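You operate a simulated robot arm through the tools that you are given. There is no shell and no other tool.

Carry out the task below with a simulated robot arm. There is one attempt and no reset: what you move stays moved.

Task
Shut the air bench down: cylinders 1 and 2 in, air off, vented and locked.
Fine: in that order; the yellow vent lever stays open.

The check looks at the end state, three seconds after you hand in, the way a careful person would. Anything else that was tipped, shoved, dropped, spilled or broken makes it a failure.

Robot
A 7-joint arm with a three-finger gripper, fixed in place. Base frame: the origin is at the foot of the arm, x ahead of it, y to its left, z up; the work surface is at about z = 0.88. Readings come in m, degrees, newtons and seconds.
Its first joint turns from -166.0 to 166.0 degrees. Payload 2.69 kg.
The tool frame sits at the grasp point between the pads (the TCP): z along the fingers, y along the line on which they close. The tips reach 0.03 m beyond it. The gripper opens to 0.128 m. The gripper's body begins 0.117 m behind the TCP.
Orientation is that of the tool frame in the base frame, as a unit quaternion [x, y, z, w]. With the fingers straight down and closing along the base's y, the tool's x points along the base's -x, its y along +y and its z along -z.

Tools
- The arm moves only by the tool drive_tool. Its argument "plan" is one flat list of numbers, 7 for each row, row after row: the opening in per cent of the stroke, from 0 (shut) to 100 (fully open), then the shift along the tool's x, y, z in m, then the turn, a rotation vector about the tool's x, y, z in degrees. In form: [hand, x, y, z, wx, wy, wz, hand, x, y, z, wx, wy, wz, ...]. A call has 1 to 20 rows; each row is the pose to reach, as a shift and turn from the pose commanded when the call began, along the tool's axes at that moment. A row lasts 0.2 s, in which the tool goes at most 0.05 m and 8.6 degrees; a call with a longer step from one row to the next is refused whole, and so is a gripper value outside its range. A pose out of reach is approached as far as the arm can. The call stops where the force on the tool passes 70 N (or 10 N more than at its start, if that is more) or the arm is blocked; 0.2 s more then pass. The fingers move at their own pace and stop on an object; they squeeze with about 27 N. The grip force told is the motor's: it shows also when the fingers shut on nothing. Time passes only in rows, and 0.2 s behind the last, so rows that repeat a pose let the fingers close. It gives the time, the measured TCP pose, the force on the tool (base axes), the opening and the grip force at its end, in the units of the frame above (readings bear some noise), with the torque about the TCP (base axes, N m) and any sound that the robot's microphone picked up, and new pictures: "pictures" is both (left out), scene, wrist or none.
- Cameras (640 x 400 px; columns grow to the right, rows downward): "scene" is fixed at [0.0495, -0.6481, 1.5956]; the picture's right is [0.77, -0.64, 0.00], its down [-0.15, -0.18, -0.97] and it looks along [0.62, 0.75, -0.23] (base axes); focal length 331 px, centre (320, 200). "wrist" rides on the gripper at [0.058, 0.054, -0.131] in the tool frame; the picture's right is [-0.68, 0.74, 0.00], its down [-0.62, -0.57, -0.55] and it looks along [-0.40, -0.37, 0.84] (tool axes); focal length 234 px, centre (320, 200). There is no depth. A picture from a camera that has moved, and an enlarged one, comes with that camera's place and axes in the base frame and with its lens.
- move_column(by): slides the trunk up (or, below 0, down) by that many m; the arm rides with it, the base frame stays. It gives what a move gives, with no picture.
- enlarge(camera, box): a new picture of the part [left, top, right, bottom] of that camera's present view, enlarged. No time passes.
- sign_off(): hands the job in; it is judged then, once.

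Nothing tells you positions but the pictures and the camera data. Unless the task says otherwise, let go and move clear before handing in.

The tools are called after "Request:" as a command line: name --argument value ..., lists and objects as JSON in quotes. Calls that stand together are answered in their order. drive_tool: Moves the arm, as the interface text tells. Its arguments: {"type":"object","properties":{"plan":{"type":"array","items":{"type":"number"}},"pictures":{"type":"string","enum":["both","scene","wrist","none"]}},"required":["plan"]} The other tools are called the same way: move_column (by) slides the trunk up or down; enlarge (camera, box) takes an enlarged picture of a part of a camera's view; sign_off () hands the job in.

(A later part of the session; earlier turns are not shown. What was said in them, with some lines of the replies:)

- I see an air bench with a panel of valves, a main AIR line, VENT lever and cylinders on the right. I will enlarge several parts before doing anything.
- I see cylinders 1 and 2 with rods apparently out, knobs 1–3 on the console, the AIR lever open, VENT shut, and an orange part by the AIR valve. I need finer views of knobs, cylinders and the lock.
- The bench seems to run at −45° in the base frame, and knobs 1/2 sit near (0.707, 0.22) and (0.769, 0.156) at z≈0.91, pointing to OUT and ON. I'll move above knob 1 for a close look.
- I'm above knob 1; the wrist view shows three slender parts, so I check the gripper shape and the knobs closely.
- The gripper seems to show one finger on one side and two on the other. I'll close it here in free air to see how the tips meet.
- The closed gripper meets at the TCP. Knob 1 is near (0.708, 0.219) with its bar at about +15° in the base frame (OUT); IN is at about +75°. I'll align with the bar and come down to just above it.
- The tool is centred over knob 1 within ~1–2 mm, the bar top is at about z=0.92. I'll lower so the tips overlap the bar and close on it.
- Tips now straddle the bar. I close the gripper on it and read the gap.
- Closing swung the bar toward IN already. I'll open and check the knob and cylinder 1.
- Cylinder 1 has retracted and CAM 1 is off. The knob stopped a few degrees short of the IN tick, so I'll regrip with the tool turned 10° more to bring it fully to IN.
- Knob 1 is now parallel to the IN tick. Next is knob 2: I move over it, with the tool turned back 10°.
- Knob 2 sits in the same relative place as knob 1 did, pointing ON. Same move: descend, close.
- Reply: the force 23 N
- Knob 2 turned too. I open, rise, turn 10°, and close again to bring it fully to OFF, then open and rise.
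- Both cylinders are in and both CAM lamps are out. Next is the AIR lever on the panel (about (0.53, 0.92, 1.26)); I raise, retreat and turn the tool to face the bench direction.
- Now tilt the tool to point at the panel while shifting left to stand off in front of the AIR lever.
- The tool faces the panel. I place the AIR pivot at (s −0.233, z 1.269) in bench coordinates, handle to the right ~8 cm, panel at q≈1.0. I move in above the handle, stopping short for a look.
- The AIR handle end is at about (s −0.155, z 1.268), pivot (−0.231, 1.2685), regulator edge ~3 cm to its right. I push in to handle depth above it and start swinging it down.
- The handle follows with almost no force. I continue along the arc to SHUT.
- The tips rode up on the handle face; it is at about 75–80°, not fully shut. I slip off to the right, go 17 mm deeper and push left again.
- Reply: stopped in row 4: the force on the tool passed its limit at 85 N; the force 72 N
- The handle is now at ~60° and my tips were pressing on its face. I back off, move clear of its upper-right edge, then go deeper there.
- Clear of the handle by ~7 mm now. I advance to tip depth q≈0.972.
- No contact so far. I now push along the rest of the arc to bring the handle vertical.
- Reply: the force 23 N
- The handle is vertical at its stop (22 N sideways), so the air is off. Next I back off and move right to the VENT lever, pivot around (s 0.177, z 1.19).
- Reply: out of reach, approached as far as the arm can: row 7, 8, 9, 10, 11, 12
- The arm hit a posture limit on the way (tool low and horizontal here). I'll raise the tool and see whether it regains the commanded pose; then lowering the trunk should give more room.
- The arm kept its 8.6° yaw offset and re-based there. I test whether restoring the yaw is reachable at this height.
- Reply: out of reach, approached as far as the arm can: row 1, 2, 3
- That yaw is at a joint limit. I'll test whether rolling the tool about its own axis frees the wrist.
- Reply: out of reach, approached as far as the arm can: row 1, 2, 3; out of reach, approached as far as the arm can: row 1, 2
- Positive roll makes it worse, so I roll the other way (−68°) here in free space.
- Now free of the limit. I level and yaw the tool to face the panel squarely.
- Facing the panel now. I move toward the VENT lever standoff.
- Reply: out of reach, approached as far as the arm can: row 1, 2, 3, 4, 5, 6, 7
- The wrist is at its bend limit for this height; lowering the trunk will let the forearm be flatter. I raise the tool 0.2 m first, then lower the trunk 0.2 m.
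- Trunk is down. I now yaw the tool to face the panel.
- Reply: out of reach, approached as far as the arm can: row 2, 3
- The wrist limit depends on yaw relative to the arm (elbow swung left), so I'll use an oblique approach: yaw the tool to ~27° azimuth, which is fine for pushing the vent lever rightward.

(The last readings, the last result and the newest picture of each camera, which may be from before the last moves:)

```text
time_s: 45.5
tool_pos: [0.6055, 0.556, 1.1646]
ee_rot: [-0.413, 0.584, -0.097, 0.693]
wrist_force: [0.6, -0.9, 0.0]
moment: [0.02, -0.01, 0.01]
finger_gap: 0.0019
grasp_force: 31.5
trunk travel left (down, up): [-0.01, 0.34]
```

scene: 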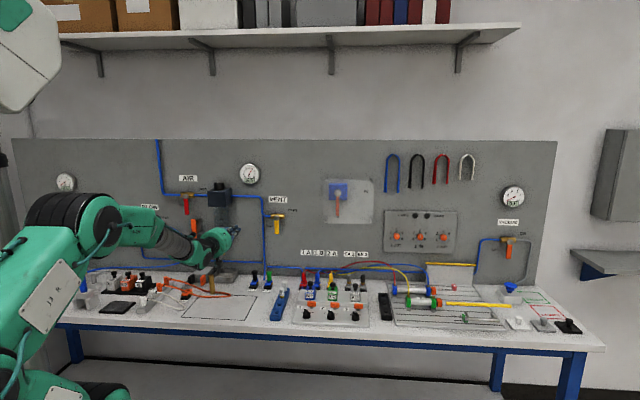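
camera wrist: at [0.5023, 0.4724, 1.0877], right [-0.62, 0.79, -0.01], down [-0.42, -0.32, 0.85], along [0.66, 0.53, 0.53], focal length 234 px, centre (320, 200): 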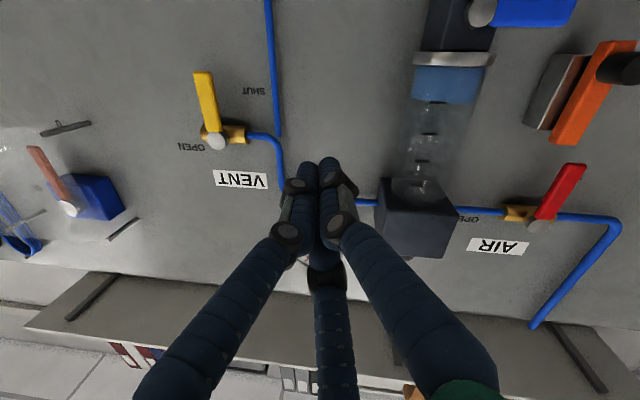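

Vent pivot is near (s 0.172, z 1.174), lever hanging down to z≈1.105. I approach to the left of the lever, stopping ~4 cm short to check.

Request:
drive_tool --plan '[0, 0.0235, -0.0071, 0.0334, 0, 0, 0, 0, 0.0469, -0.0143, 0.0667, 0, 0, 0, 0, 0.0704, -0.0214, 0.1001, 0, 0, 0, 0, 0.0704, -0.0214, 0.1001, 0, 0, 0]'

Request:
enlarge --camera "wrist" --box '[160, 0, 400, 200]'

Request:
enlarge --camera "scene" --box '[210, 180, 330, 255]'

```text
time_s: 46.5
tool_pos: [0.7208, 0.5471, 1.1286]
ee_rot: [-0.413, 0.584, -0.097, 0.693]
wrist_force: [0.9, 0.2, -0.1]
moment: [-0.01, -0.06, 0.01]
finger_gap: 0.0021
grasp_force: 31.1
trunk travel left (down, up): [-0.01, 0.34]
camera wrist: at [0.6039, 0.4846, 1.051], right [-0.46, 0.89, -0.01], down [-0.48, -0.23, 0.85], along [0.75, 0.39, 0.53], focal length 234 px, centre (320, 200)
```

scene: 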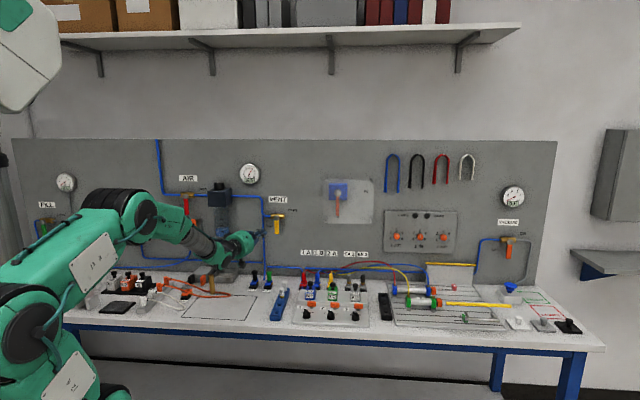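
wrist: 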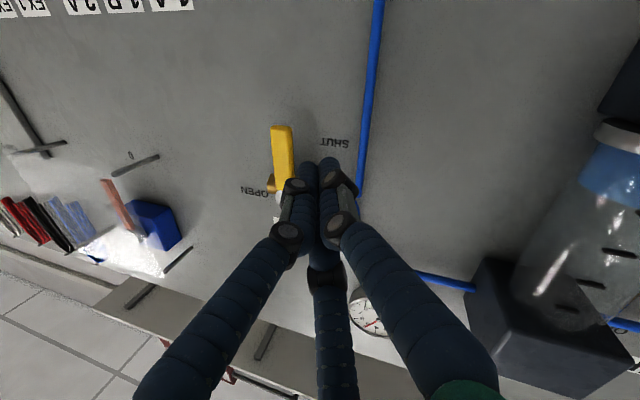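

```text
2.00 times, centred on (280, 100) of wrist
camera zoom: at [0.6039, 0.4846, 1.051], right [-0.46, 0.89, -0.01], down [-0.48, -0.23, 0.85], along [0.75, 0.39, 0.53], focal length 468 px, centre (400, 400)
```

zoom: 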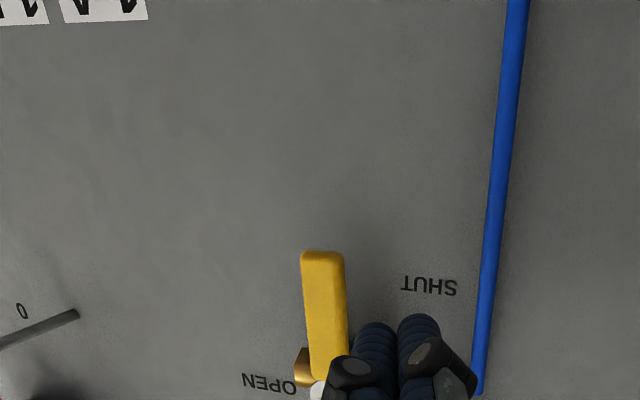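

```text
5.33 times, centred on (270, 218) of scene
camera zoom: at [0.0495, -0.6481, 1.5956], right [0.77, -0.64, 0.0], down [-0.15, -0.18, -0.97], along [0.62, 0.75, -0.23], focal length 1764 px, centre (587, 107)
```

zoom: 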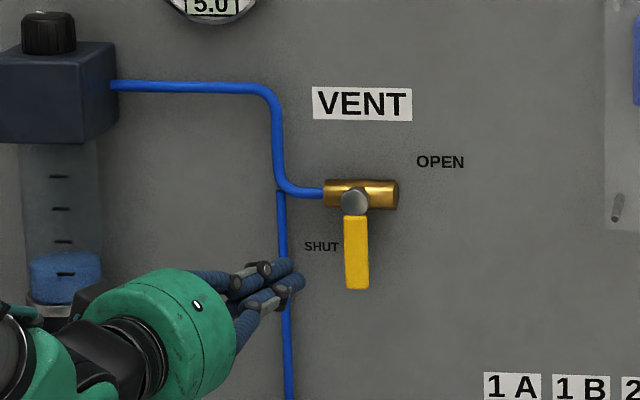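

I'm beside the lever, no limit hit. I go in to handle depth and begin pushing the lever to the right.

Request:
drive_tool --plan '[0, -0.0027, 0.0045, 0.0194, 0, 0, 0, 0, -0.0047, 0.0089, 0.0401, 0, 0, 0, 0, 0.002, 0.0033, 0.0429, 0, 0, 0, 0, 0.0083, 0.0001, 0.0451, 0, 0, 0, 0, 0.0146, -0.0031, 0.0472, 0, 0, 0, 0, 0.0202, -0.0076, 0.0495, 0, 0, 0, 0, 0.0259, -0.0121, 0.0519, 0, 0, 0]'

Request:
enlarge --camera "wrist" --box '[160, 0, 400, 200]'

Request:
enlarge --camera "scene" --box '[210, 180, 330, 255]'

```text
time_s: 48.1
tool_pos: [0.7821, 0.5453, 1.1149]
ee_rot: [-0.412, 0.584, -0.097, 0.693]
wrist_force: [-0.3, -0.5, -0.9]
moment: [0.01, 0.03, 0.0]
finger_gap: 0.0023
grasp_force: 31.6
trunk travel left (down, up): [-0.01, 0.34]
camera wrist: at [0.6644, 0.4832, 1.0375], right [-0.46, 0.89, -0.01], down [-0.48, -0.23, 0.85], along [0.75, 0.39, 0.53], focal length 234 px, centre (320, 200)
```

scene: 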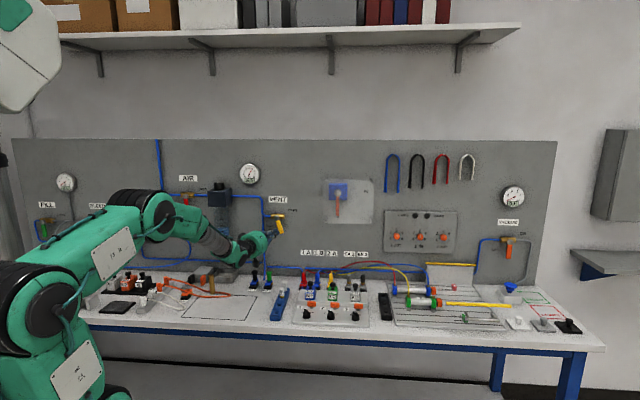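
wrist: 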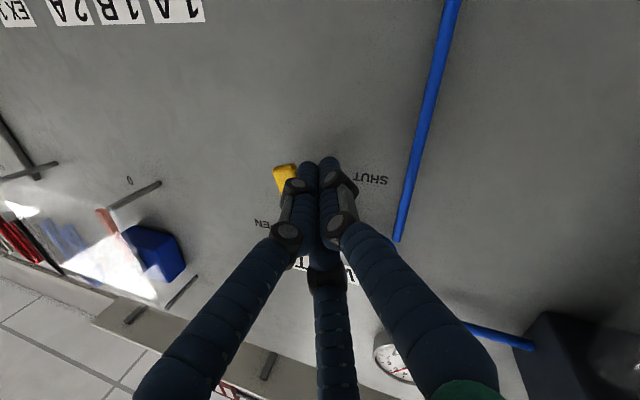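

```text
2.00 times, centred on (280, 100) of wrist
camera zoom: at [0.6644, 0.4832, 1.0375], right [-0.46, 0.89, -0.01], down [-0.48, -0.23, 0.85], along [0.75, 0.39, 0.53], focal length 468 px, centre (400, 400)
```

zoom: 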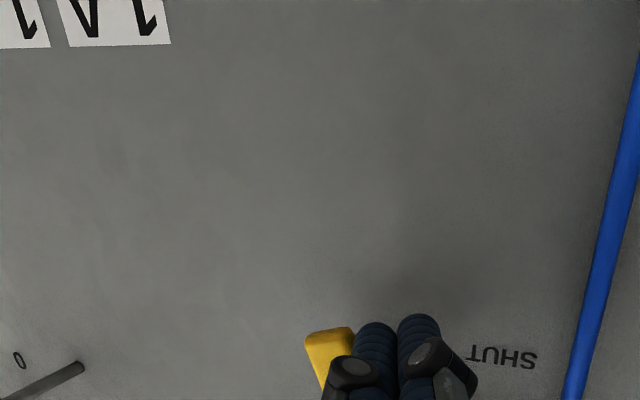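

```text
5.33 times, centred on (270, 218) of scene
camera zoom: at [0.0495, -0.6481, 1.5956], right [0.77, -0.64, 0.0], down [-0.15, -0.18, -0.97], along [0.62, 0.75, -0.23], focal length 1764 px, centre (587, 107)
```

zoom: 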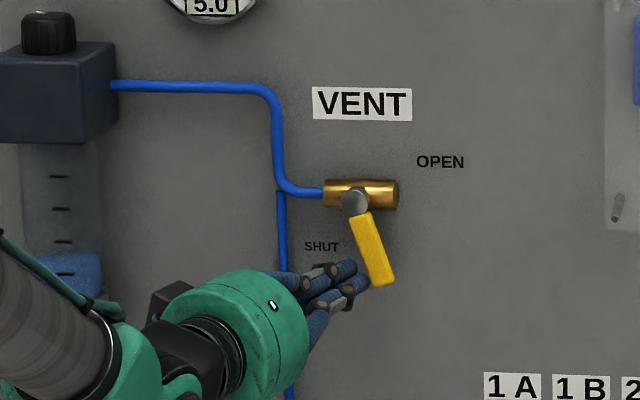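

The lever is swinging (about 20° so far). I continue along the arc, yawing the tool slightly to stay within reach.

Request:
drive_tool --plan '[0, -0.004, -0.011, 0.0026, 0, 0, 0, 0, -0.0019, -0.0162, 0.0067, 1.8, 1.7, 0.06, 0, -0.0001, -0.0214, 0.0108, 3.65, 3.4, 0.1, 0, 0.0011, -0.0282, 0.013, 4.75, 4.45, 0.15, 0, 0.0017, -0.035, 0.015, 5.85, 5.5, 0.18, 0, 0.0012, -0.0427, 0.0166, 6.6, 6.2, 0.2, 0, -0.0001, -0.0495, 0.0181, 7.3, 6.86, 0.23, 0, -0.0022, -0.0568, 0.0192, 7.3, 6.86, 0.23]'

Request:
enlarge --camera "wrist" --box '[160, 0, 400, 200]'

Request:
enlarge --camera "scene" --box '[210, 155, 330, 245]'

```text
time_s: 49.9
tool_pos: [0.8182, 0.5201, 1.1536]
ee_rot: [-0.36, 0.618, -0.157, 0.681]
wrist_force: [-1.9, 1.1, -3.8]
moment: [-0.03, 0.0, -0.01]
finger_gap: 0.0019
grasp_force: 31.5
trunk travel left (down, up): [-0.01, 0.34]
camera wrist: at [0.691, 0.4778, 1.0768], right [-0.3, 0.95, -0.01], down [-0.51, -0.15, 0.85], along [0.81, 0.26, 0.53], focal length 234 px, centre (320, 200)
```

scene: 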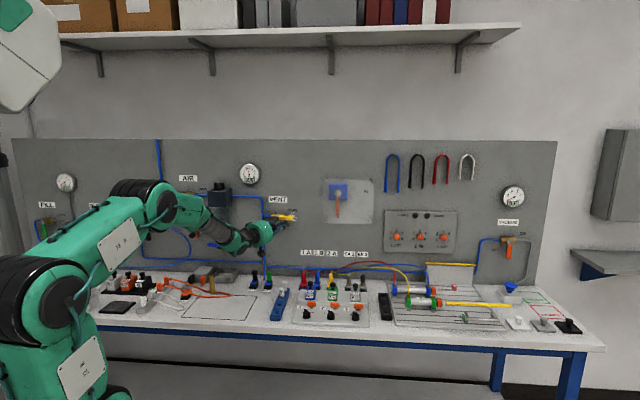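
wrist: 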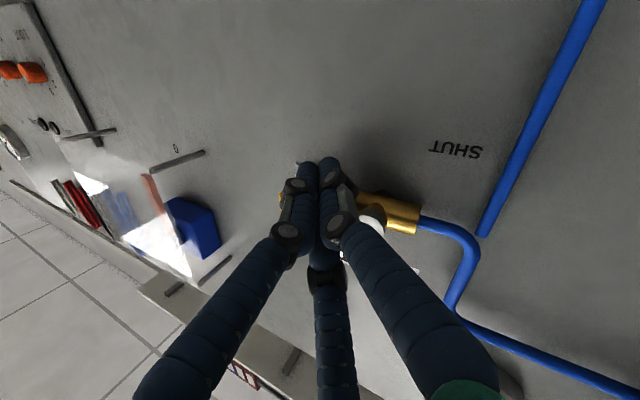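

```text
2.00 times, centred on (280, 100) of wrist
camera zoom: at [0.691, 0.4778, 1.0768], right [-0.3, 0.95, -0.01], down [-0.51, -0.15, 0.85], along [0.81, 0.26, 0.53], focal length 468 px, centre (400, 400)
```

zoom: 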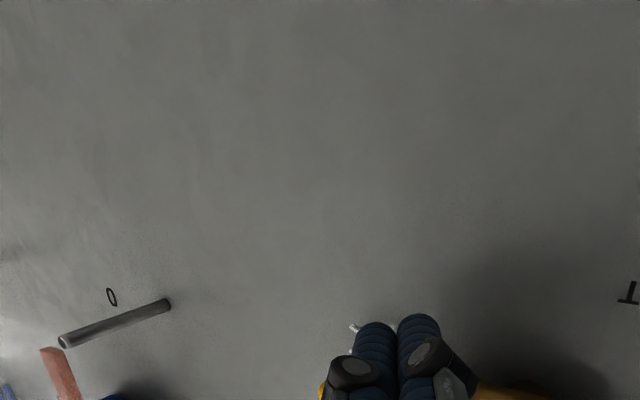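

```text
4.44 times, centred on (270, 200) of scene
camera zoom: at [0.0495, -0.6481, 1.5956], right [0.77, -0.64, 0.0], down [-0.15, -0.18, -0.97], along [0.62, 0.75, -0.23], focal length 1470 px, centre (542, 200)
```

zoom: 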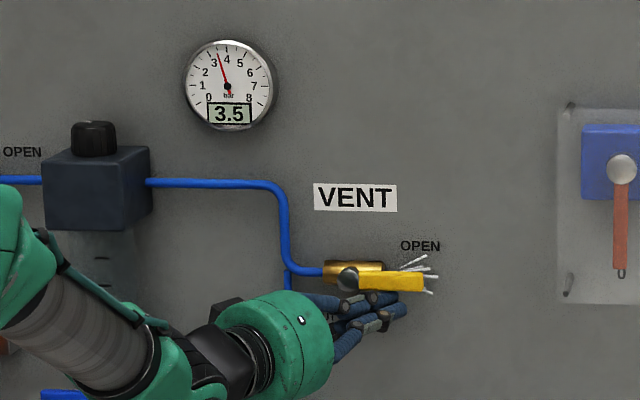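

The vent is open and pressure is falling. I nudge up a few mm to make sure the lever is at its stop.

Request:
drive_tool --plan '[0, -0.0022, -0.0021, 0, 0, 0, 0, 0, -0.0044, -0.0041, 0, 0, 0, 0, 0, -0.0066, -0.0062, 0, 0, 0, 0]' --pictures "scene"

Request:
enlarge --camera "scene" --box '[210, 155, 330, 245]'

```text
time_s: 50.7
tool_pos: [0.8187, 0.5189, 1.1535]
ee_rot: [-0.362, 0.621, -0.158, 0.677]
wrist_force: [-16.3, -8.6, -45.2]
moment: [-0.1, 0.01, 0.04]
finger_gap: 0.0023
grasp_force: 31.5
trunk travel left (down, up): [-0.01, 0.34]
```

scene: 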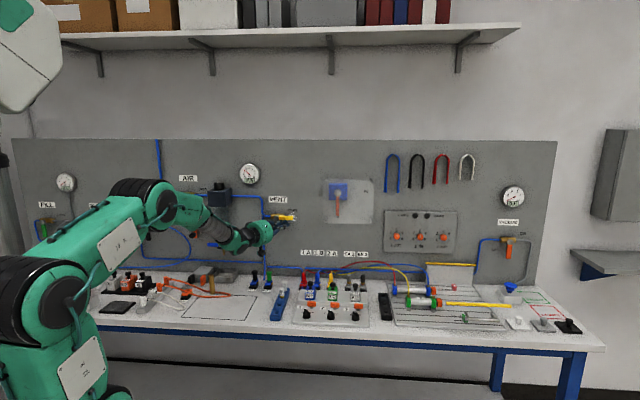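

```text
4.44 times, centred on (270, 200) of scene
camera zoom: at [0.0495, -0.6481, 1.5956], right [0.77, -0.64, 0.0], down [-0.15, -0.18, -0.97], along [0.62, 0.75, -0.23], focal length 1470 px, centre (542, 200)
```

zoom: 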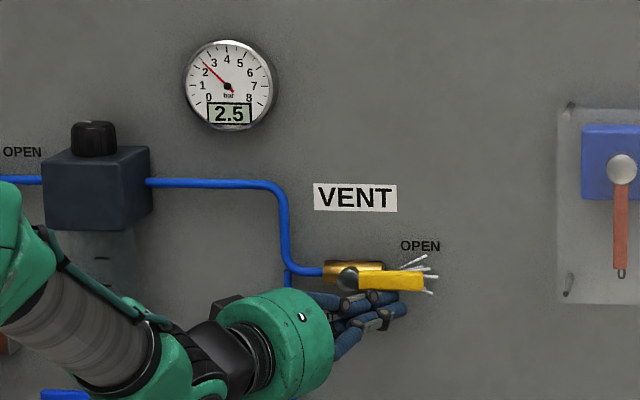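

The lever is firmly at the OPEN stop and pressure keeps dropping. I retreat and go left for a look at the orange lock.

Request:
drive_tool --plan '[0, 0.011, 0.0103, 0, 0, 0, 0, 0, 0.011, 0.0103, -0.04, 0, 0, 0, 0, 0.011, 0.0103, -0.08, 0, 0, 0, 0, 0.011, 0.0103, -0.12, 0, 0, 0, 0, -0.0147, 0.0384, -0.1443, -2.28, -2.14, -0.08, 0, -0.0403, 0.0666, -0.1685, -4.55, -4.28, -0.15, 0, -0.066, 0.0947, -0.1928, -6.83, -6.42, -0.23, 0, -0.0916, 0.1229, -0.217, -9.1, -8.56, -0.3, 0, -0.1173, 0.151, -0.2413, -11.38, -10.7, -0.38, 0, -0.143, 0.1791, -0.2656, -13.65, -12.84, -0.45, 0, -0.1686, 0.2073, -0.2898, -15.93, -14.98, -0.53, 0, -0.1943, 0.2354, -0.3141, -18.2, -17.12, -0.6]'

Request:
enlarge --camera "scene" --box '[150, 155, 310, 245]'

Request:
enlarge --camera "wrist" --box '[240, 0, 480, 200]'

```text
time_s: 53.3
tool_pos: [0.4283, 0.7173, 1.1486]
ee_rot: [-0.485, 0.525, -0.005, 0.7]
wrist_force: [-0.1, 1.2, -0.2]
moment: [0.01, 0.0, 0.02]
finger_gap: 0.0022
grasp_force: 31.6
trunk travel left (down, up): [-0.01, 0.34]
camera wrist: at [0.33, 0.6264, 1.0716], right [-0.67, 0.74, -0.01], down [-0.4, -0.35, 0.85], along [0.62, 0.57, 0.53], focal length 234 px, centre (320, 200)
```

scene: 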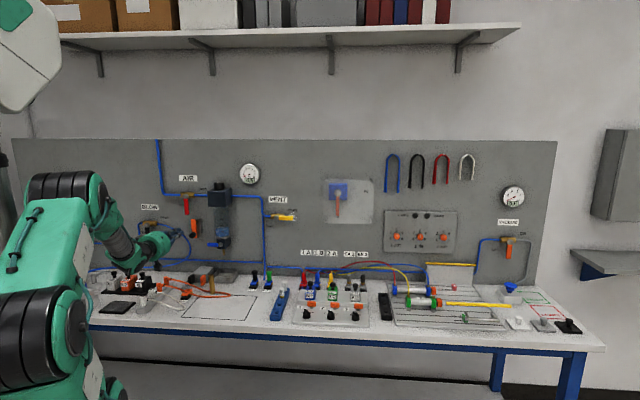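
wrist: 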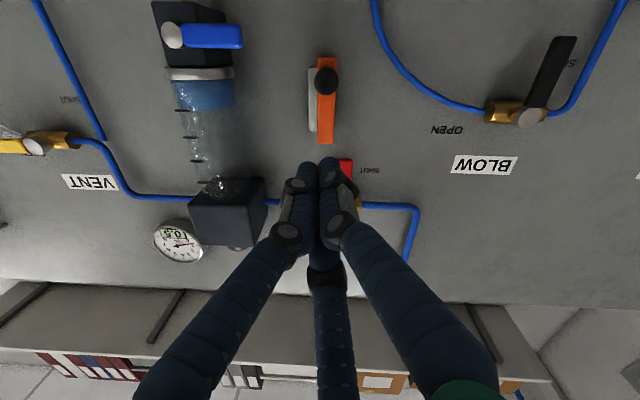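

```text
4.00 times, centred on (230, 200) of scene
camera zoom: at [0.0495, -0.6481, 1.5956], right [0.77, -0.64, 0.0], down [-0.15, -0.18, -0.97], along [0.62, 0.75, -0.23], focal length 1323 px, centre (680, 200)
```

zoom: 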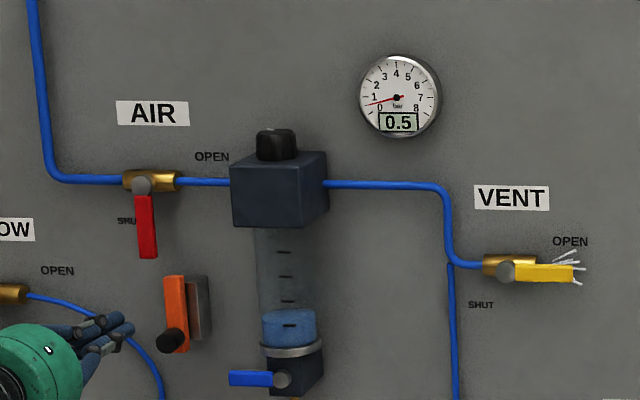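

```text
2.00 times, centred on (360, 100) of wrist
camera zoom: at [0.33, 0.6264, 1.0716], right [-0.67, 0.74, -0.01], down [-0.4, -0.35, 0.85], along [0.62, 0.57, 0.53], focal length 468 px, centre (240, 400)
```

zoom: 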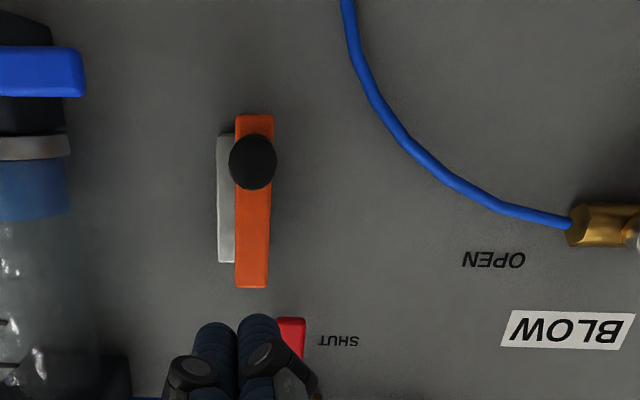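

The gauge is nearly at zero. The orange bolt sits right of the shut lever with a black knob at its lower end (s −0.204, z≈1.092, front q≈0.915); sliding it up should block the lever. I open the fingers and line up with the knob.

Request:
drive_tool --plan '[40, 0.0124, 0.0133, 0.017, 0, 0, 0, 40, 0.0248, 0.0267, 0.034, 0, 0, 0, 40, 0.0372, 0.04, 0.0511, 0, 0, 0, 40, 0.0372, 0.04, 0.0511, 0, 0, 0]'

Request:
enlarge --camera "wrist" --box '[200, 60, 440, 260]'

Request:
enlarge --camera "scene" --box '[140, 180, 260, 300]'

```text
time_s: 54.3
tool_pos: [0.4649, 0.7529, 1.0922]
ee_rot: [-0.485, 0.525, -0.007, 0.7]
wrist_force: [0.4, 0.2, -1.3]
moment: [0.04, -0.06, 0.03]
finger_gap: 0.0512
grasp_force: 0.2
trunk travel left (down, up): [-0.01, 0.34]
camera wrist: at [0.3672, 0.6629, 1.0146], right [-0.67, 0.74, -0.01], down [-0.4, -0.35, 0.85], along [0.62, 0.57, 0.53], focal length 234 px, centre (320, 200)
```

scene: 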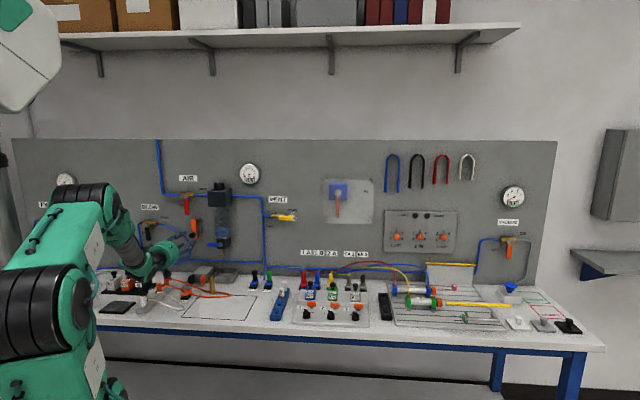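
wrist: 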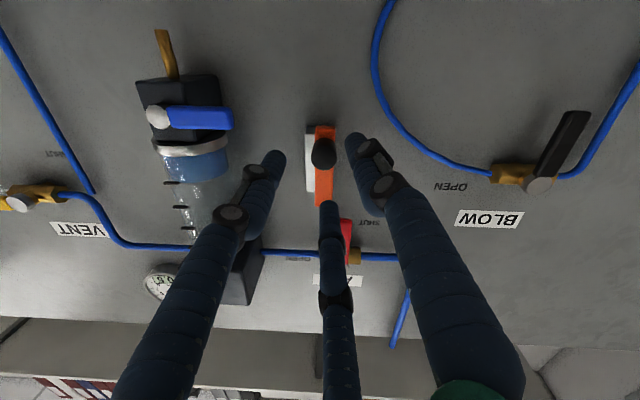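

```text
2.00 times, centred on (320, 160) of wrist
camera zoom: at [0.3672, 0.6629, 1.0146], right [-0.67, 0.74, -0.01], down [-0.4, -0.35, 0.85], along [0.62, 0.57, 0.53], focal length 468 px, centre (320, 280)
```

zoom: 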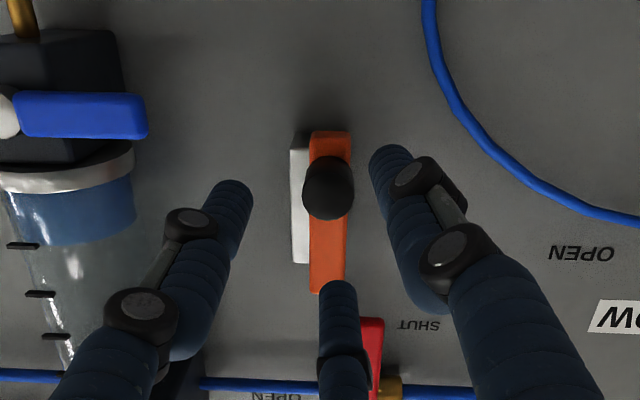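

```text
3.33 times, centred on (200, 240) of scene
camera zoom: at [0.0495, -0.6481, 1.5956], right [0.77, -0.64, 0.0], down [-0.15, -0.18, -0.97], along [0.62, 0.75, -0.23], focal length 1103 px, centre (720, 67)
```

zoom: 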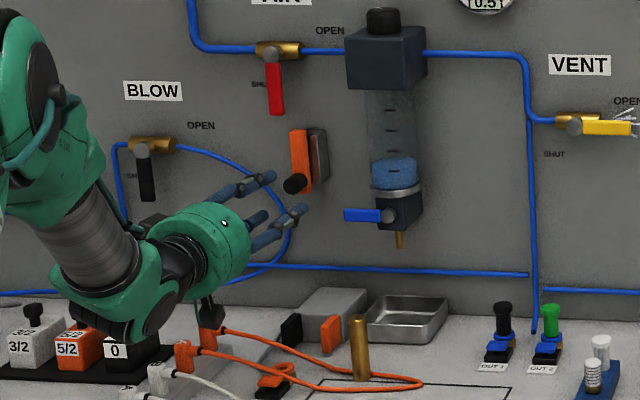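

Aligned on the knob within 2–3 mm. I advance so the tips surround the knob, then close.

Request:
drive_tool --plan '[40, -0.0011, 0.0007, 0.015, 0, 0, 0, 40, -0.0022, 0.0014, 0.03, 0, 0, 0, 40, -0.0033, 0.0021, 0.0439, 0, 0, 0, 25, -0.0033, 0.0021, 0.0439, 0, 0, 0, 10, -0.0033, 0.0021, 0.0439, 0, 0, 0, 10, -0.0033, 0.0021, 0.0439, 0, 0, 0]'

Request:
enlarge --camera "wrist" --box '[200, 60, 440, 260]'

Request:
enlarge --camera "scene" --box '[150, 180, 250, 260]'

```text
time_s: 55.7
tool_pos: [0.4933, 0.7845, 1.0944]
ee_rot: [-0.484, 0.525, -0.007, 0.7]
wrist_force: [4.8, -4.5, 2.2]
moment: [0.15, -0.08, -0.18]
finger_gap: 0.0254
grasp_force: 9.5
trunk travel left (down, up): [-0.01, 0.34]
camera wrist: at [0.395, 0.6947, 1.0177], right [-0.67, 0.74, -0.01], down [-0.4, -0.35, 0.85], along [0.62, 0.57, 0.53], focal length 234 px, centre (320, 200)
```

scene: 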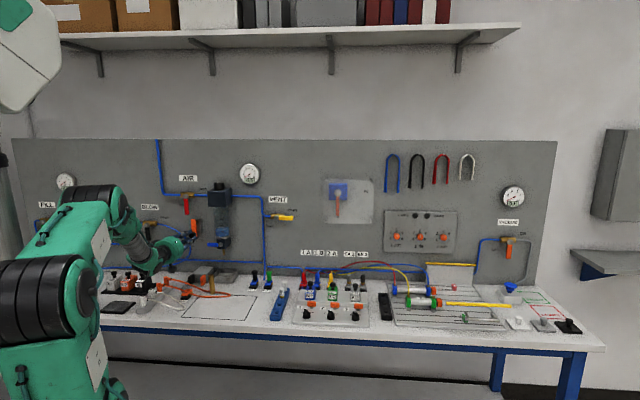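
wrist: 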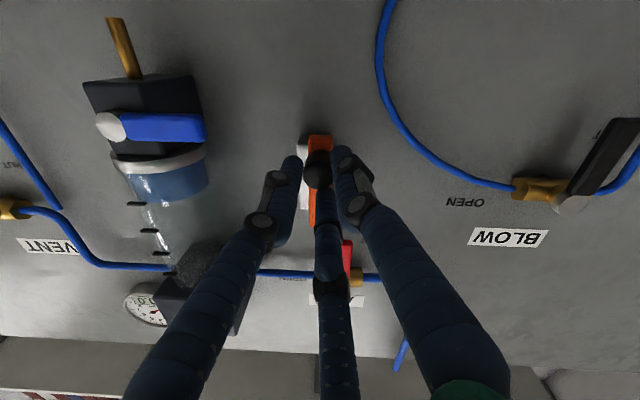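

```text
2.00 times, centred on (320, 160) of wrist
camera zoom: at [0.395, 0.6947, 1.0177], right [-0.67, 0.74, -0.01], down [-0.4, -0.35, 0.85], along [0.62, 0.57, 0.53], focal length 468 px, centre (320, 280)
```

zoom: 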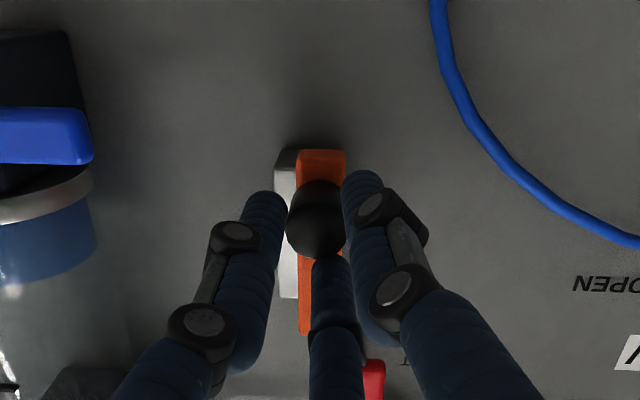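

```text
5.00 times, centred on (200, 220) of scene
camera zoom: at [0.0495, -0.6481, 1.5956], right [0.77, -0.64, 0.0], down [-0.15, -0.18, -0.97], along [0.62, 0.75, -0.23], focal length 1654 px, centre (920, 100)
```

zoom: 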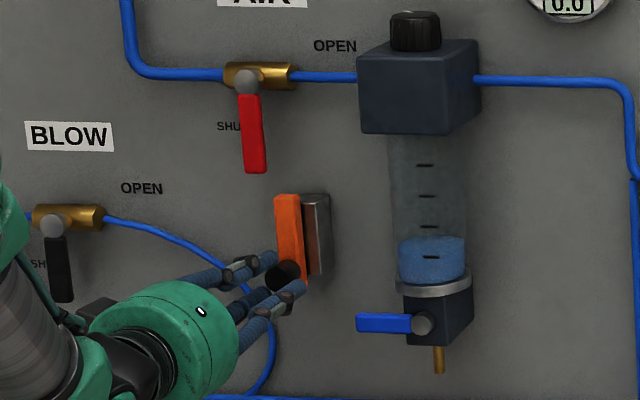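

Gripped the knob; the gauge reads 0.0. I tighten and slide it upward.

Request:
drive_tool --plan '[0, 0, 0, 0, 0, 0, 0, 0, 0, 0, 0, 0, 0, 0, 0, -0.0073, -0.0068, -0.0002, 0, 0, 0, 0, -0.0146, -0.0137, -0.0004, 0, 0, 0, 0, -0.0219, -0.0205, -0.0006, 0, 0, 0]'

Request:
enlarge --camera "wrist" --box '[200, 60, 440, 260]'

Request:
enlarge --camera "scene" --box '[150, 180, 250, 260]'

```text
time_s: 56.9
tool_pos: [0.4936, 0.7845, 1.1263]
ee_rot: [-0.483, 0.526, -0.006, 0.7]
wrist_force: [8.4, 4.9, -0.5]
moment: [-0.15, 0.13, 0.07]
finger_gap: 0.0235
grasp_force: 44.7
trunk travel left (down, up): [-0.01, 0.34]
camera wrist: at [0.3957, 0.6938, 1.0485], right [-0.67, 0.74, -0.01], down [-0.4, -0.35, 0.85], along [0.62, 0.57, 0.53], focal length 234 px, centre (320, 200)
```

scene: 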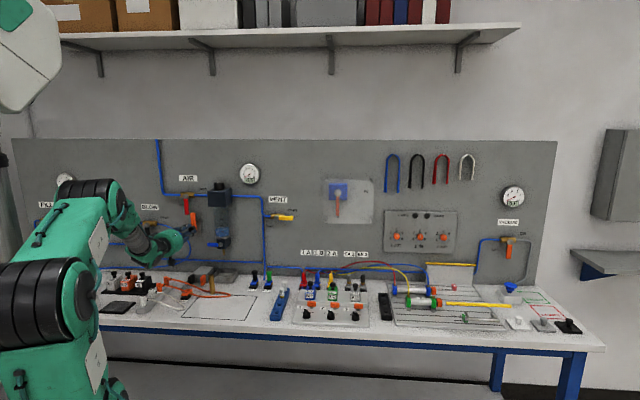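
wrist: 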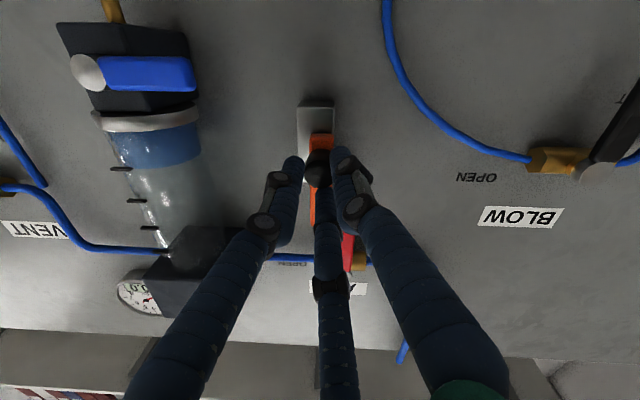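

```text
2.00 times, centred on (320, 160) of wrist
camera zoom: at [0.3957, 0.6938, 1.0485], right [-0.67, 0.74, -0.01], down [-0.4, -0.35, 0.85], along [0.62, 0.57, 0.53], focal length 468 px, centre (320, 280)
```

zoom: 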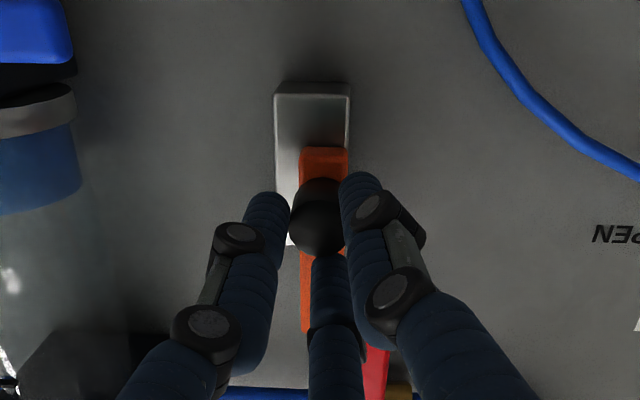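

```text
5.00 times, centred on (200, 220) of scene
camera zoom: at [0.0495, -0.6481, 1.5956], right [0.77, -0.64, 0.0], down [-0.15, -0.18, -0.97], along [0.62, 0.75, -0.23], focal length 1654 px, centre (920, 100)
```

zoom: 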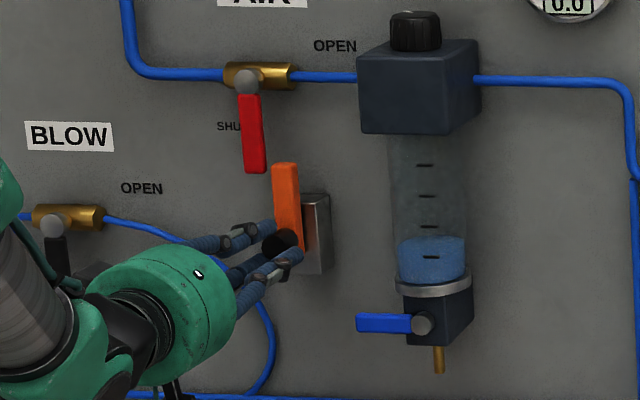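

It slides freely. I keep lifting until it meets its stop.

Request:
drive_tool --plan '[0, -0.0073, -0.0068, -0.0002, 0, 0, 0, 0, -0.0146, -0.0137, -0.0004, 0, 0, 0, 0, -0.0183, -0.0171, -0.0005, 0, 0, 0]'

Request:
enlarge --camera "scene" --box '[150, 180, 250, 260]'

Request:
enlarge --camera "wrist" --box '[200, 60, 440, 260]'

```text
time_s: 57.7
tool_pos: [0.4938, 0.7843, 1.1491]
ee_rot: [-0.485, 0.525, -0.007, 0.7]
wrist_force: [9.5, 1.3, -1.4]
moment: [-0.13, -0.26, 0.18]
finger_gap: 0.0235
grasp_force: 44.1
trunk travel left (down, up): [-0.01, 0.34]
camera wrist: at [0.3957, 0.6938, 1.0732], right [-0.67, 0.74, -0.01], down [-0.4, -0.35, 0.85], along [0.62, 0.57, 0.53], focal length 234 px, centre (320, 200)
```

scene: 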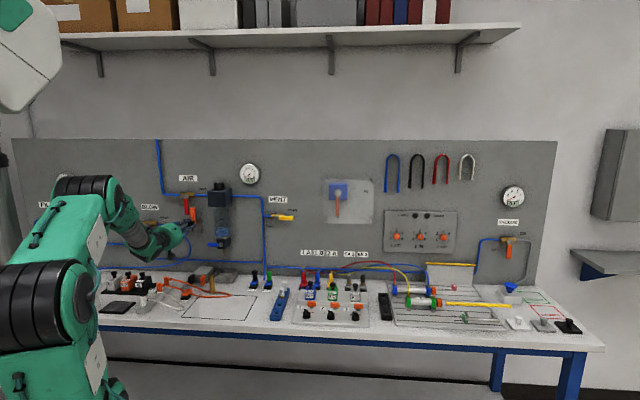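
wrist: 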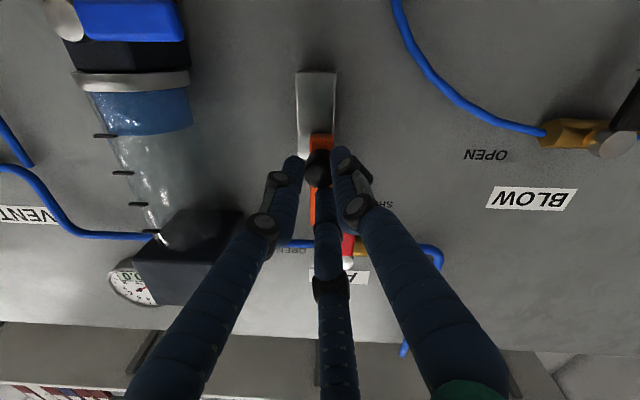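

```text
5.00 times, centred on (200, 220) of scene
camera zoom: at [0.0495, -0.6481, 1.5956], right [0.77, -0.64, 0.0], down [-0.15, -0.18, -0.97], along [0.62, 0.75, -0.23], focal length 1654 px, centre (920, 100)
```

zoom: 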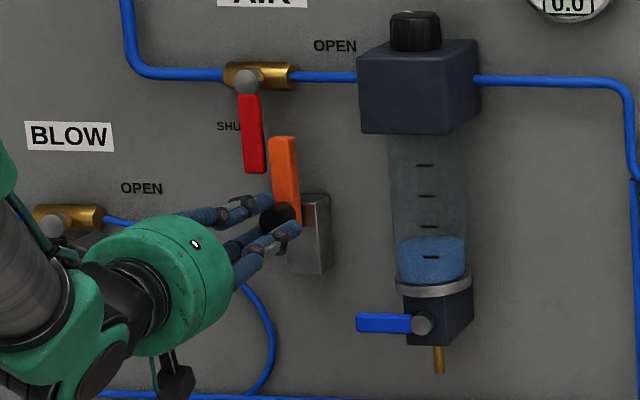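

```text
2.00 times, centred on (320, 160) of wrist
camera zoom: at [0.3957, 0.6938, 1.0732], right [-0.67, 0.74, -0.01], down [-0.4, -0.35, 0.85], along [0.62, 0.57, 0.53], focal length 468 px, centre (320, 280)
```

zoom: 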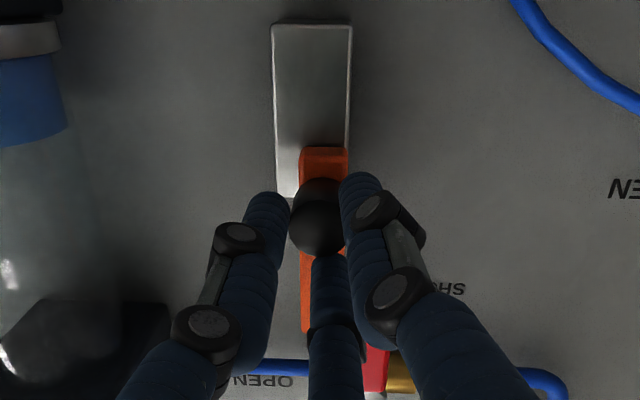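

It has risen 55 mm and now overlaps the lever's right side. I continue carefully in small steps to find the end stop.

Request:
drive_tool --plan '[0, -0.0037, -0.0034, -0.0001, 0, 0, 0, 0, -0.0073, -0.0068, -0.0002, 0, 0, 0, 0, -0.0073, -0.0068, -0.0002, 0, 0, 0]' --pictures "scene"

Request:
enlarge --camera "scene" --box '[150, 180, 250, 260]'

```text
time_s: 58.5
tool_pos: [0.4934, 0.7842, 1.1545]
ee_rot: [-0.486, 0.526, -0.007, 0.698]
wrist_force: [5.1, -7.6, -20.3]
moment: [-0.44, 0.41, -0.28]
finger_gap: 0.0234
grasp_force: 44.8
trunk travel left (down, up): [-0.01, 0.34]
```

scene: 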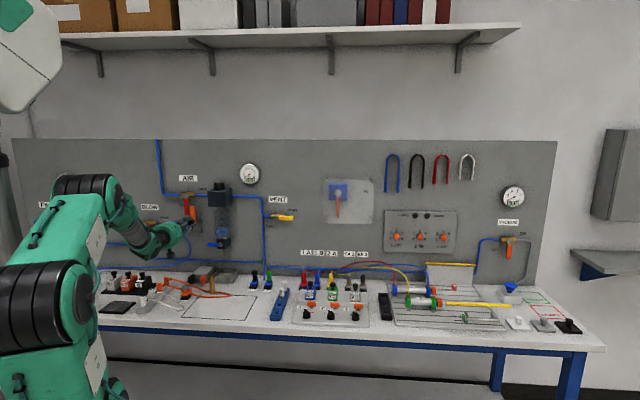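

```text
5.00 times, centred on (200, 220) of scene
camera zoom: at [0.0495, -0.6481, 1.5956], right [0.77, -0.64, 0.0], down [-0.15, -0.18, -0.97], along [0.62, 0.75, -0.23], focal length 1654 px, centre (920, 100)
```

zoom: 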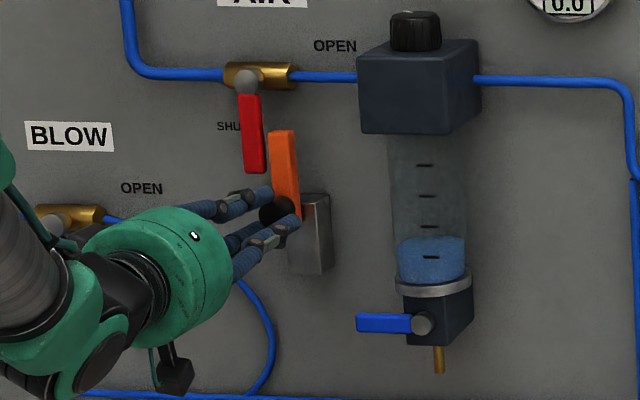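

The bolt is at its end stop (60 mm up). I release the knob and back straight out.

Request:
drive_tool --plan '[0, 0.0033, 0.0031, 0, 0, 0, 0, 45, 0.0033, 0.0031, 0, 0, 0, 0, 45, 0.0033, 0.0031, 0, 0, 0, 0, 45, 0.0033, 0.0031, -0.03, 0, 0, 0, 45, 0.0033, 0.0031, -0.07, 0, 0, 0, 45, 0.0033, 0.0031, -0.11, 0, 0, 0]'

Request:
enlarge --camera "scene" --box '[150, 160, 310, 260]'

Request:
enlarge --camera "wrist" --box '[200, 40, 440, 240]'

```text
time_s: 59.9
tool_pos: [0.4118, 0.7111, 1.1576]
ee_rot: [-0.485, 0.525, -0.007, 0.699]
wrist_force: [-0.1, -0.2, -0.6]
moment: [0.01, 0.01, -0.01]
finger_gap: 0.0576
grasp_force: 0.1
trunk travel left (down, up): [-0.01, 0.34]
camera wrist: at [0.3142, 0.6198, 1.081], right [-0.67, 0.74, -0.01], down [-0.4, -0.35, 0.85], along [0.62, 0.57, 0.53], focal length 234 px, centre (320, 200)
```

scene: 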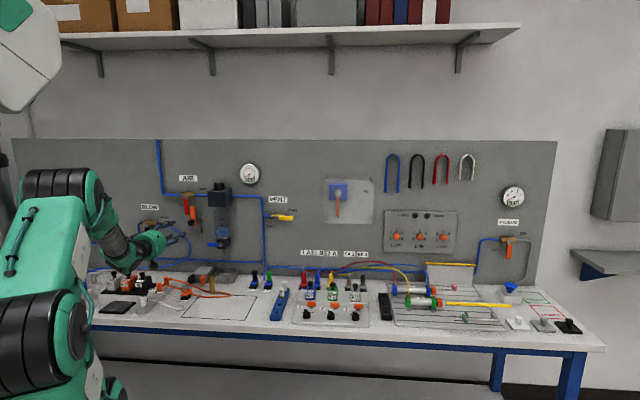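
wrist: 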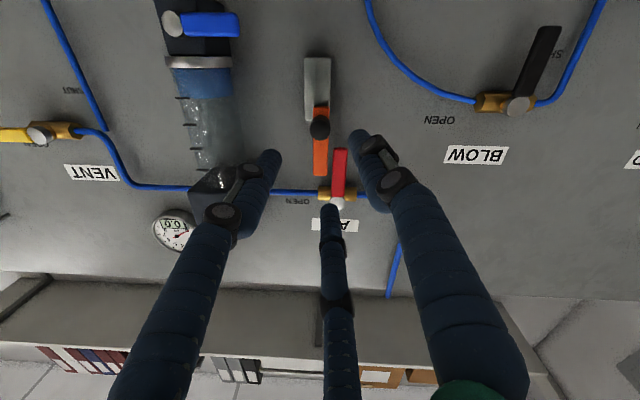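

```text
4.00 times, centred on (230, 210) of scene
camera zoom: at [0.0495, -0.6481, 1.5956], right [0.77, -0.64, 0.0], down [-0.15, -0.18, -0.97], along [0.62, 0.75, -0.23], focal length 1323 px, centre (680, 160)
```

zoom: 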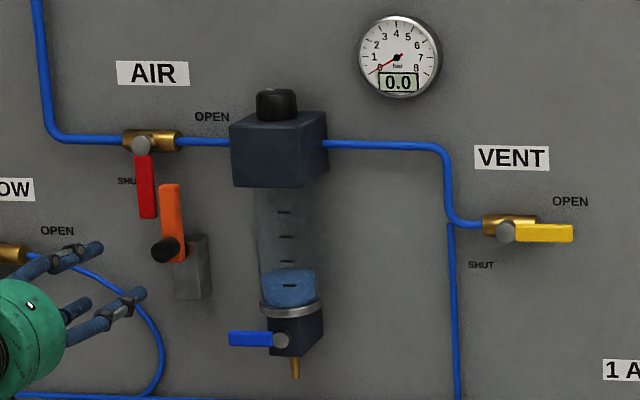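

```text
2.00 times, centred on (320, 140) of wrist
camera zoom: at [0.3142, 0.6198, 1.081], right [-0.67, 0.74, -0.01], down [-0.4, -0.35, 0.85], along [0.62, 0.57, 0.53], focal length 468 px, centre (320, 320)
```

zoom: 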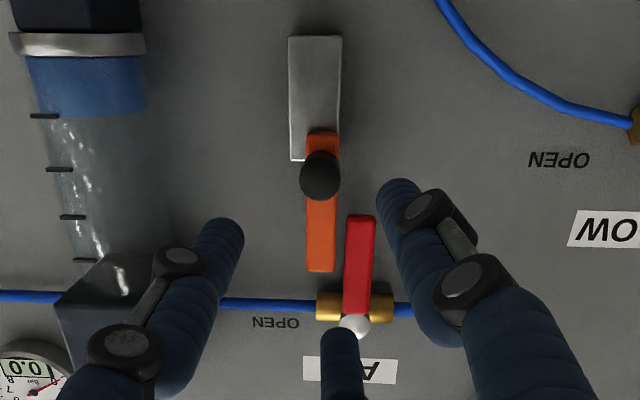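

Air is shut and bolted, vent open, gauge at 0.0. I move the arm up and away, then check everything else on the bench.

Request:
drive_tool --plan '[45, -0.028, -0.026, -0.01, 0, 0, 0, 45, -0.056, -0.052, -0.02, 0, 0, 0, 45, -0.084, -0.079, -0.03, 0, 0, 0, 45, -0.112, -0.105, -0.04, 0, 0, 0, 45, -0.146, -0.137, -0.05, 0, 0, 0, 45, -0.146, -0.137, -0.05, 0, 0, 0]'

Request:
enlarge --camera "scene" --box '[60, 240, 260, 340]'

Request:
enlarge --camera "scene" --box '[240, 240, 400, 340]'

Request:
enlarge --camera "scene" --box '[370, 200, 530, 335]'

Request:
enlarge --camera "scene" --box '[150, 160, 310, 260]'

```text
time_s: 61.3
tool_pos: [0.3765, 0.6771, 1.3571]
ee_rot: [-0.486, 0.524, -0.007, 0.7]
wrist_force: [0.5, 0.2, -0.2]
moment: [-0.01, 0.03, 0.04]
finger_gap: 0.0576
grasp_force: 0.0
trunk travel left (down, up): [-0.01, 0.34]
camera wrist: at [0.2774, 0.586, 1.2806], right [-0.67, 0.74, -0.01], down [-0.4, -0.35, 0.85], along [0.62, 0.57, 0.53], focal length 234 px, centre (320, 200)
```

scene: 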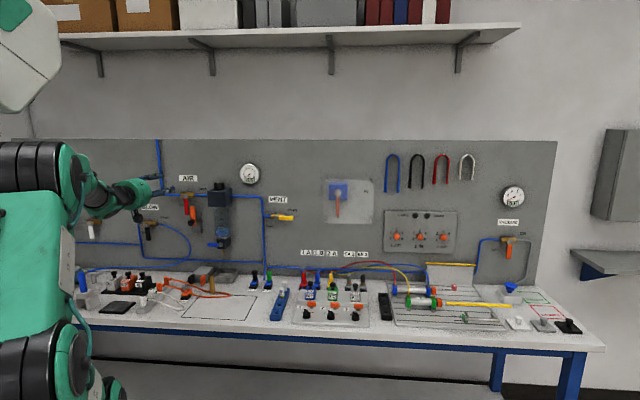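
wrist: 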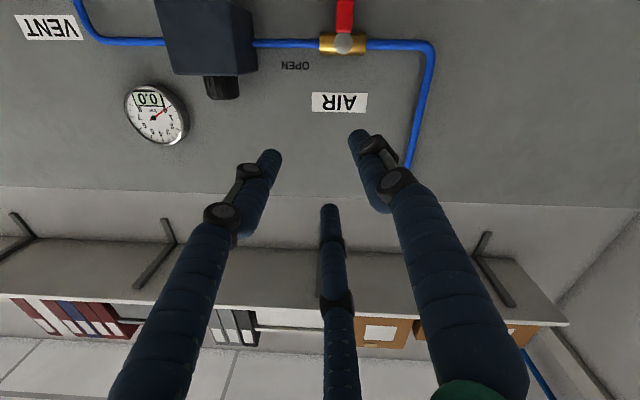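

```text
3.20 times, centred on (160, 290) of scene
camera zoom: at [0.0495, -0.6481, 1.5956], right [0.77, -0.64, 0.0], down [-0.15, -0.18, -0.97], along [0.62, 0.75, -0.23], focal length 1058 px, centre (832, -88)
```

zoom: 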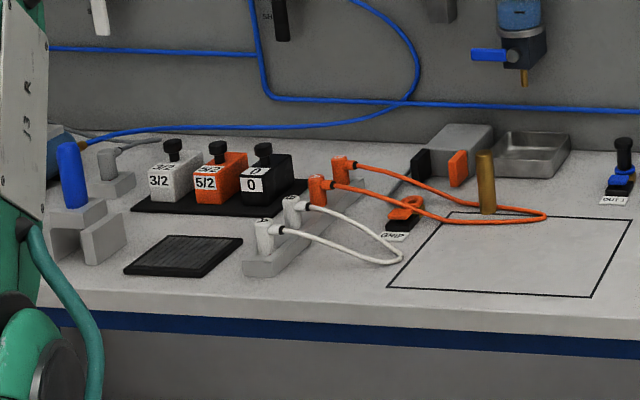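

```text
4.00 times, centred on (320, 290) of scene
camera zoom: at [0.0495, -0.6481, 1.5956], right [0.77, -0.64, 0.0], down [-0.15, -0.18, -0.97], along [0.62, 0.75, -0.23], focal length 1323 px, centre (320, -160)
```

zoom: 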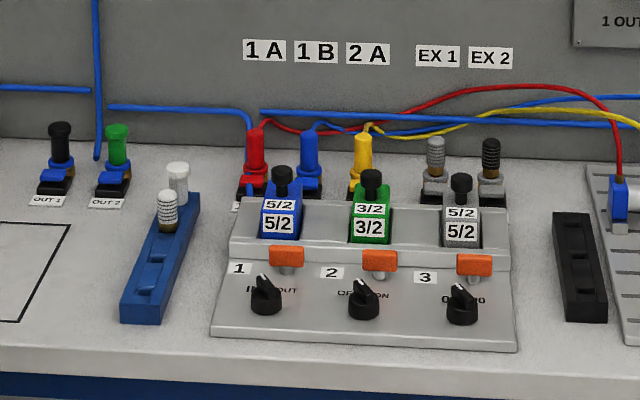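

```text
2.96 times, centred on (450, 268) of scene
camera zoom: at [0.0495, -0.6481, 1.5956], right [0.77, -0.64, 0.0], down [-0.15, -0.18, -0.97], along [0.62, 0.75, -0.23], focal length 980 px, centre (-65, 0)
```

zoom: 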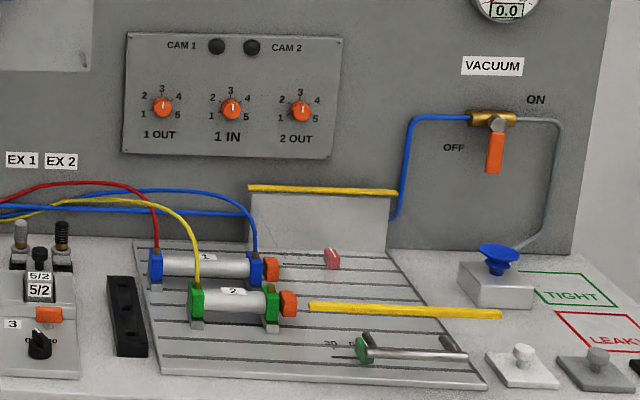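

```text
4.00 times, centred on (230, 210) of scene
camera zoom: at [0.0495, -0.6481, 1.5956], right [0.77, -0.64, 0.0], down [-0.15, -0.18, -0.97], along [0.62, 0.75, -0.23], focal length 1323 px, centre (680, 160)
```

zoom: 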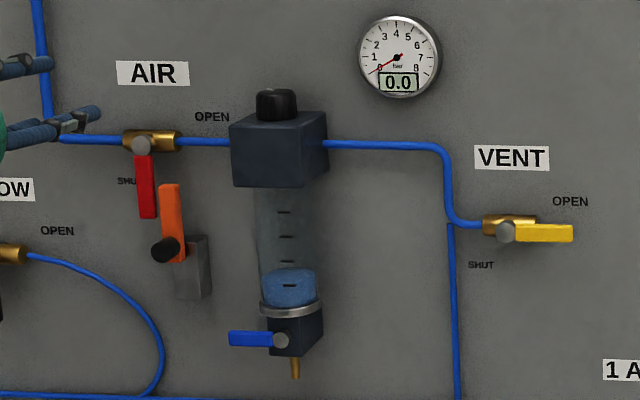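

Everything checks out. Cylinders 1 and 2 are in with their knobs at IN and OFF. AIR is shut with the lock bolt up beside its lever, VENT is open, and the gauge reads 0.0. The gripper is clear, and the bench items I can see look undisturbed, so I'm handing in.

Request:
sign_off

```text
The job is handed in.
```

The air bench is shut down and handed in, done in the order you gave. I don't have the check's verdict.

- **Cylinders:** 1 and 2 are both in. Their knobs are at IN and OFF, and both CAM lamps are out.
- **Air:** the red AIR lever is down at its SHUT stop.
- **Vent:** the yellow VENT lever is at its OPEN stop and stays there; the pressure gauge reads 0.0.
- **Lock:** the orange bolt is slid up to its end stop beside the AIR lever, so it should keep the lever from swinging back to OPEN. I took this to be the lock from its position and didn't push the lever against it.

While shutting AIR, the fingertips slid onto the lever's face and pressed on it with about 85 N before the arm stopped. The lever still moved normally afterwards and reached its stop.

I lowered the trunk 0.19 m to try for more reach, and it is still down. The gripper is open and clear of the panel. In the last pictures nothing on the bench looked moved or knocked over. The far left end was hidden by the arm at the start, so I couldn't compare that part.
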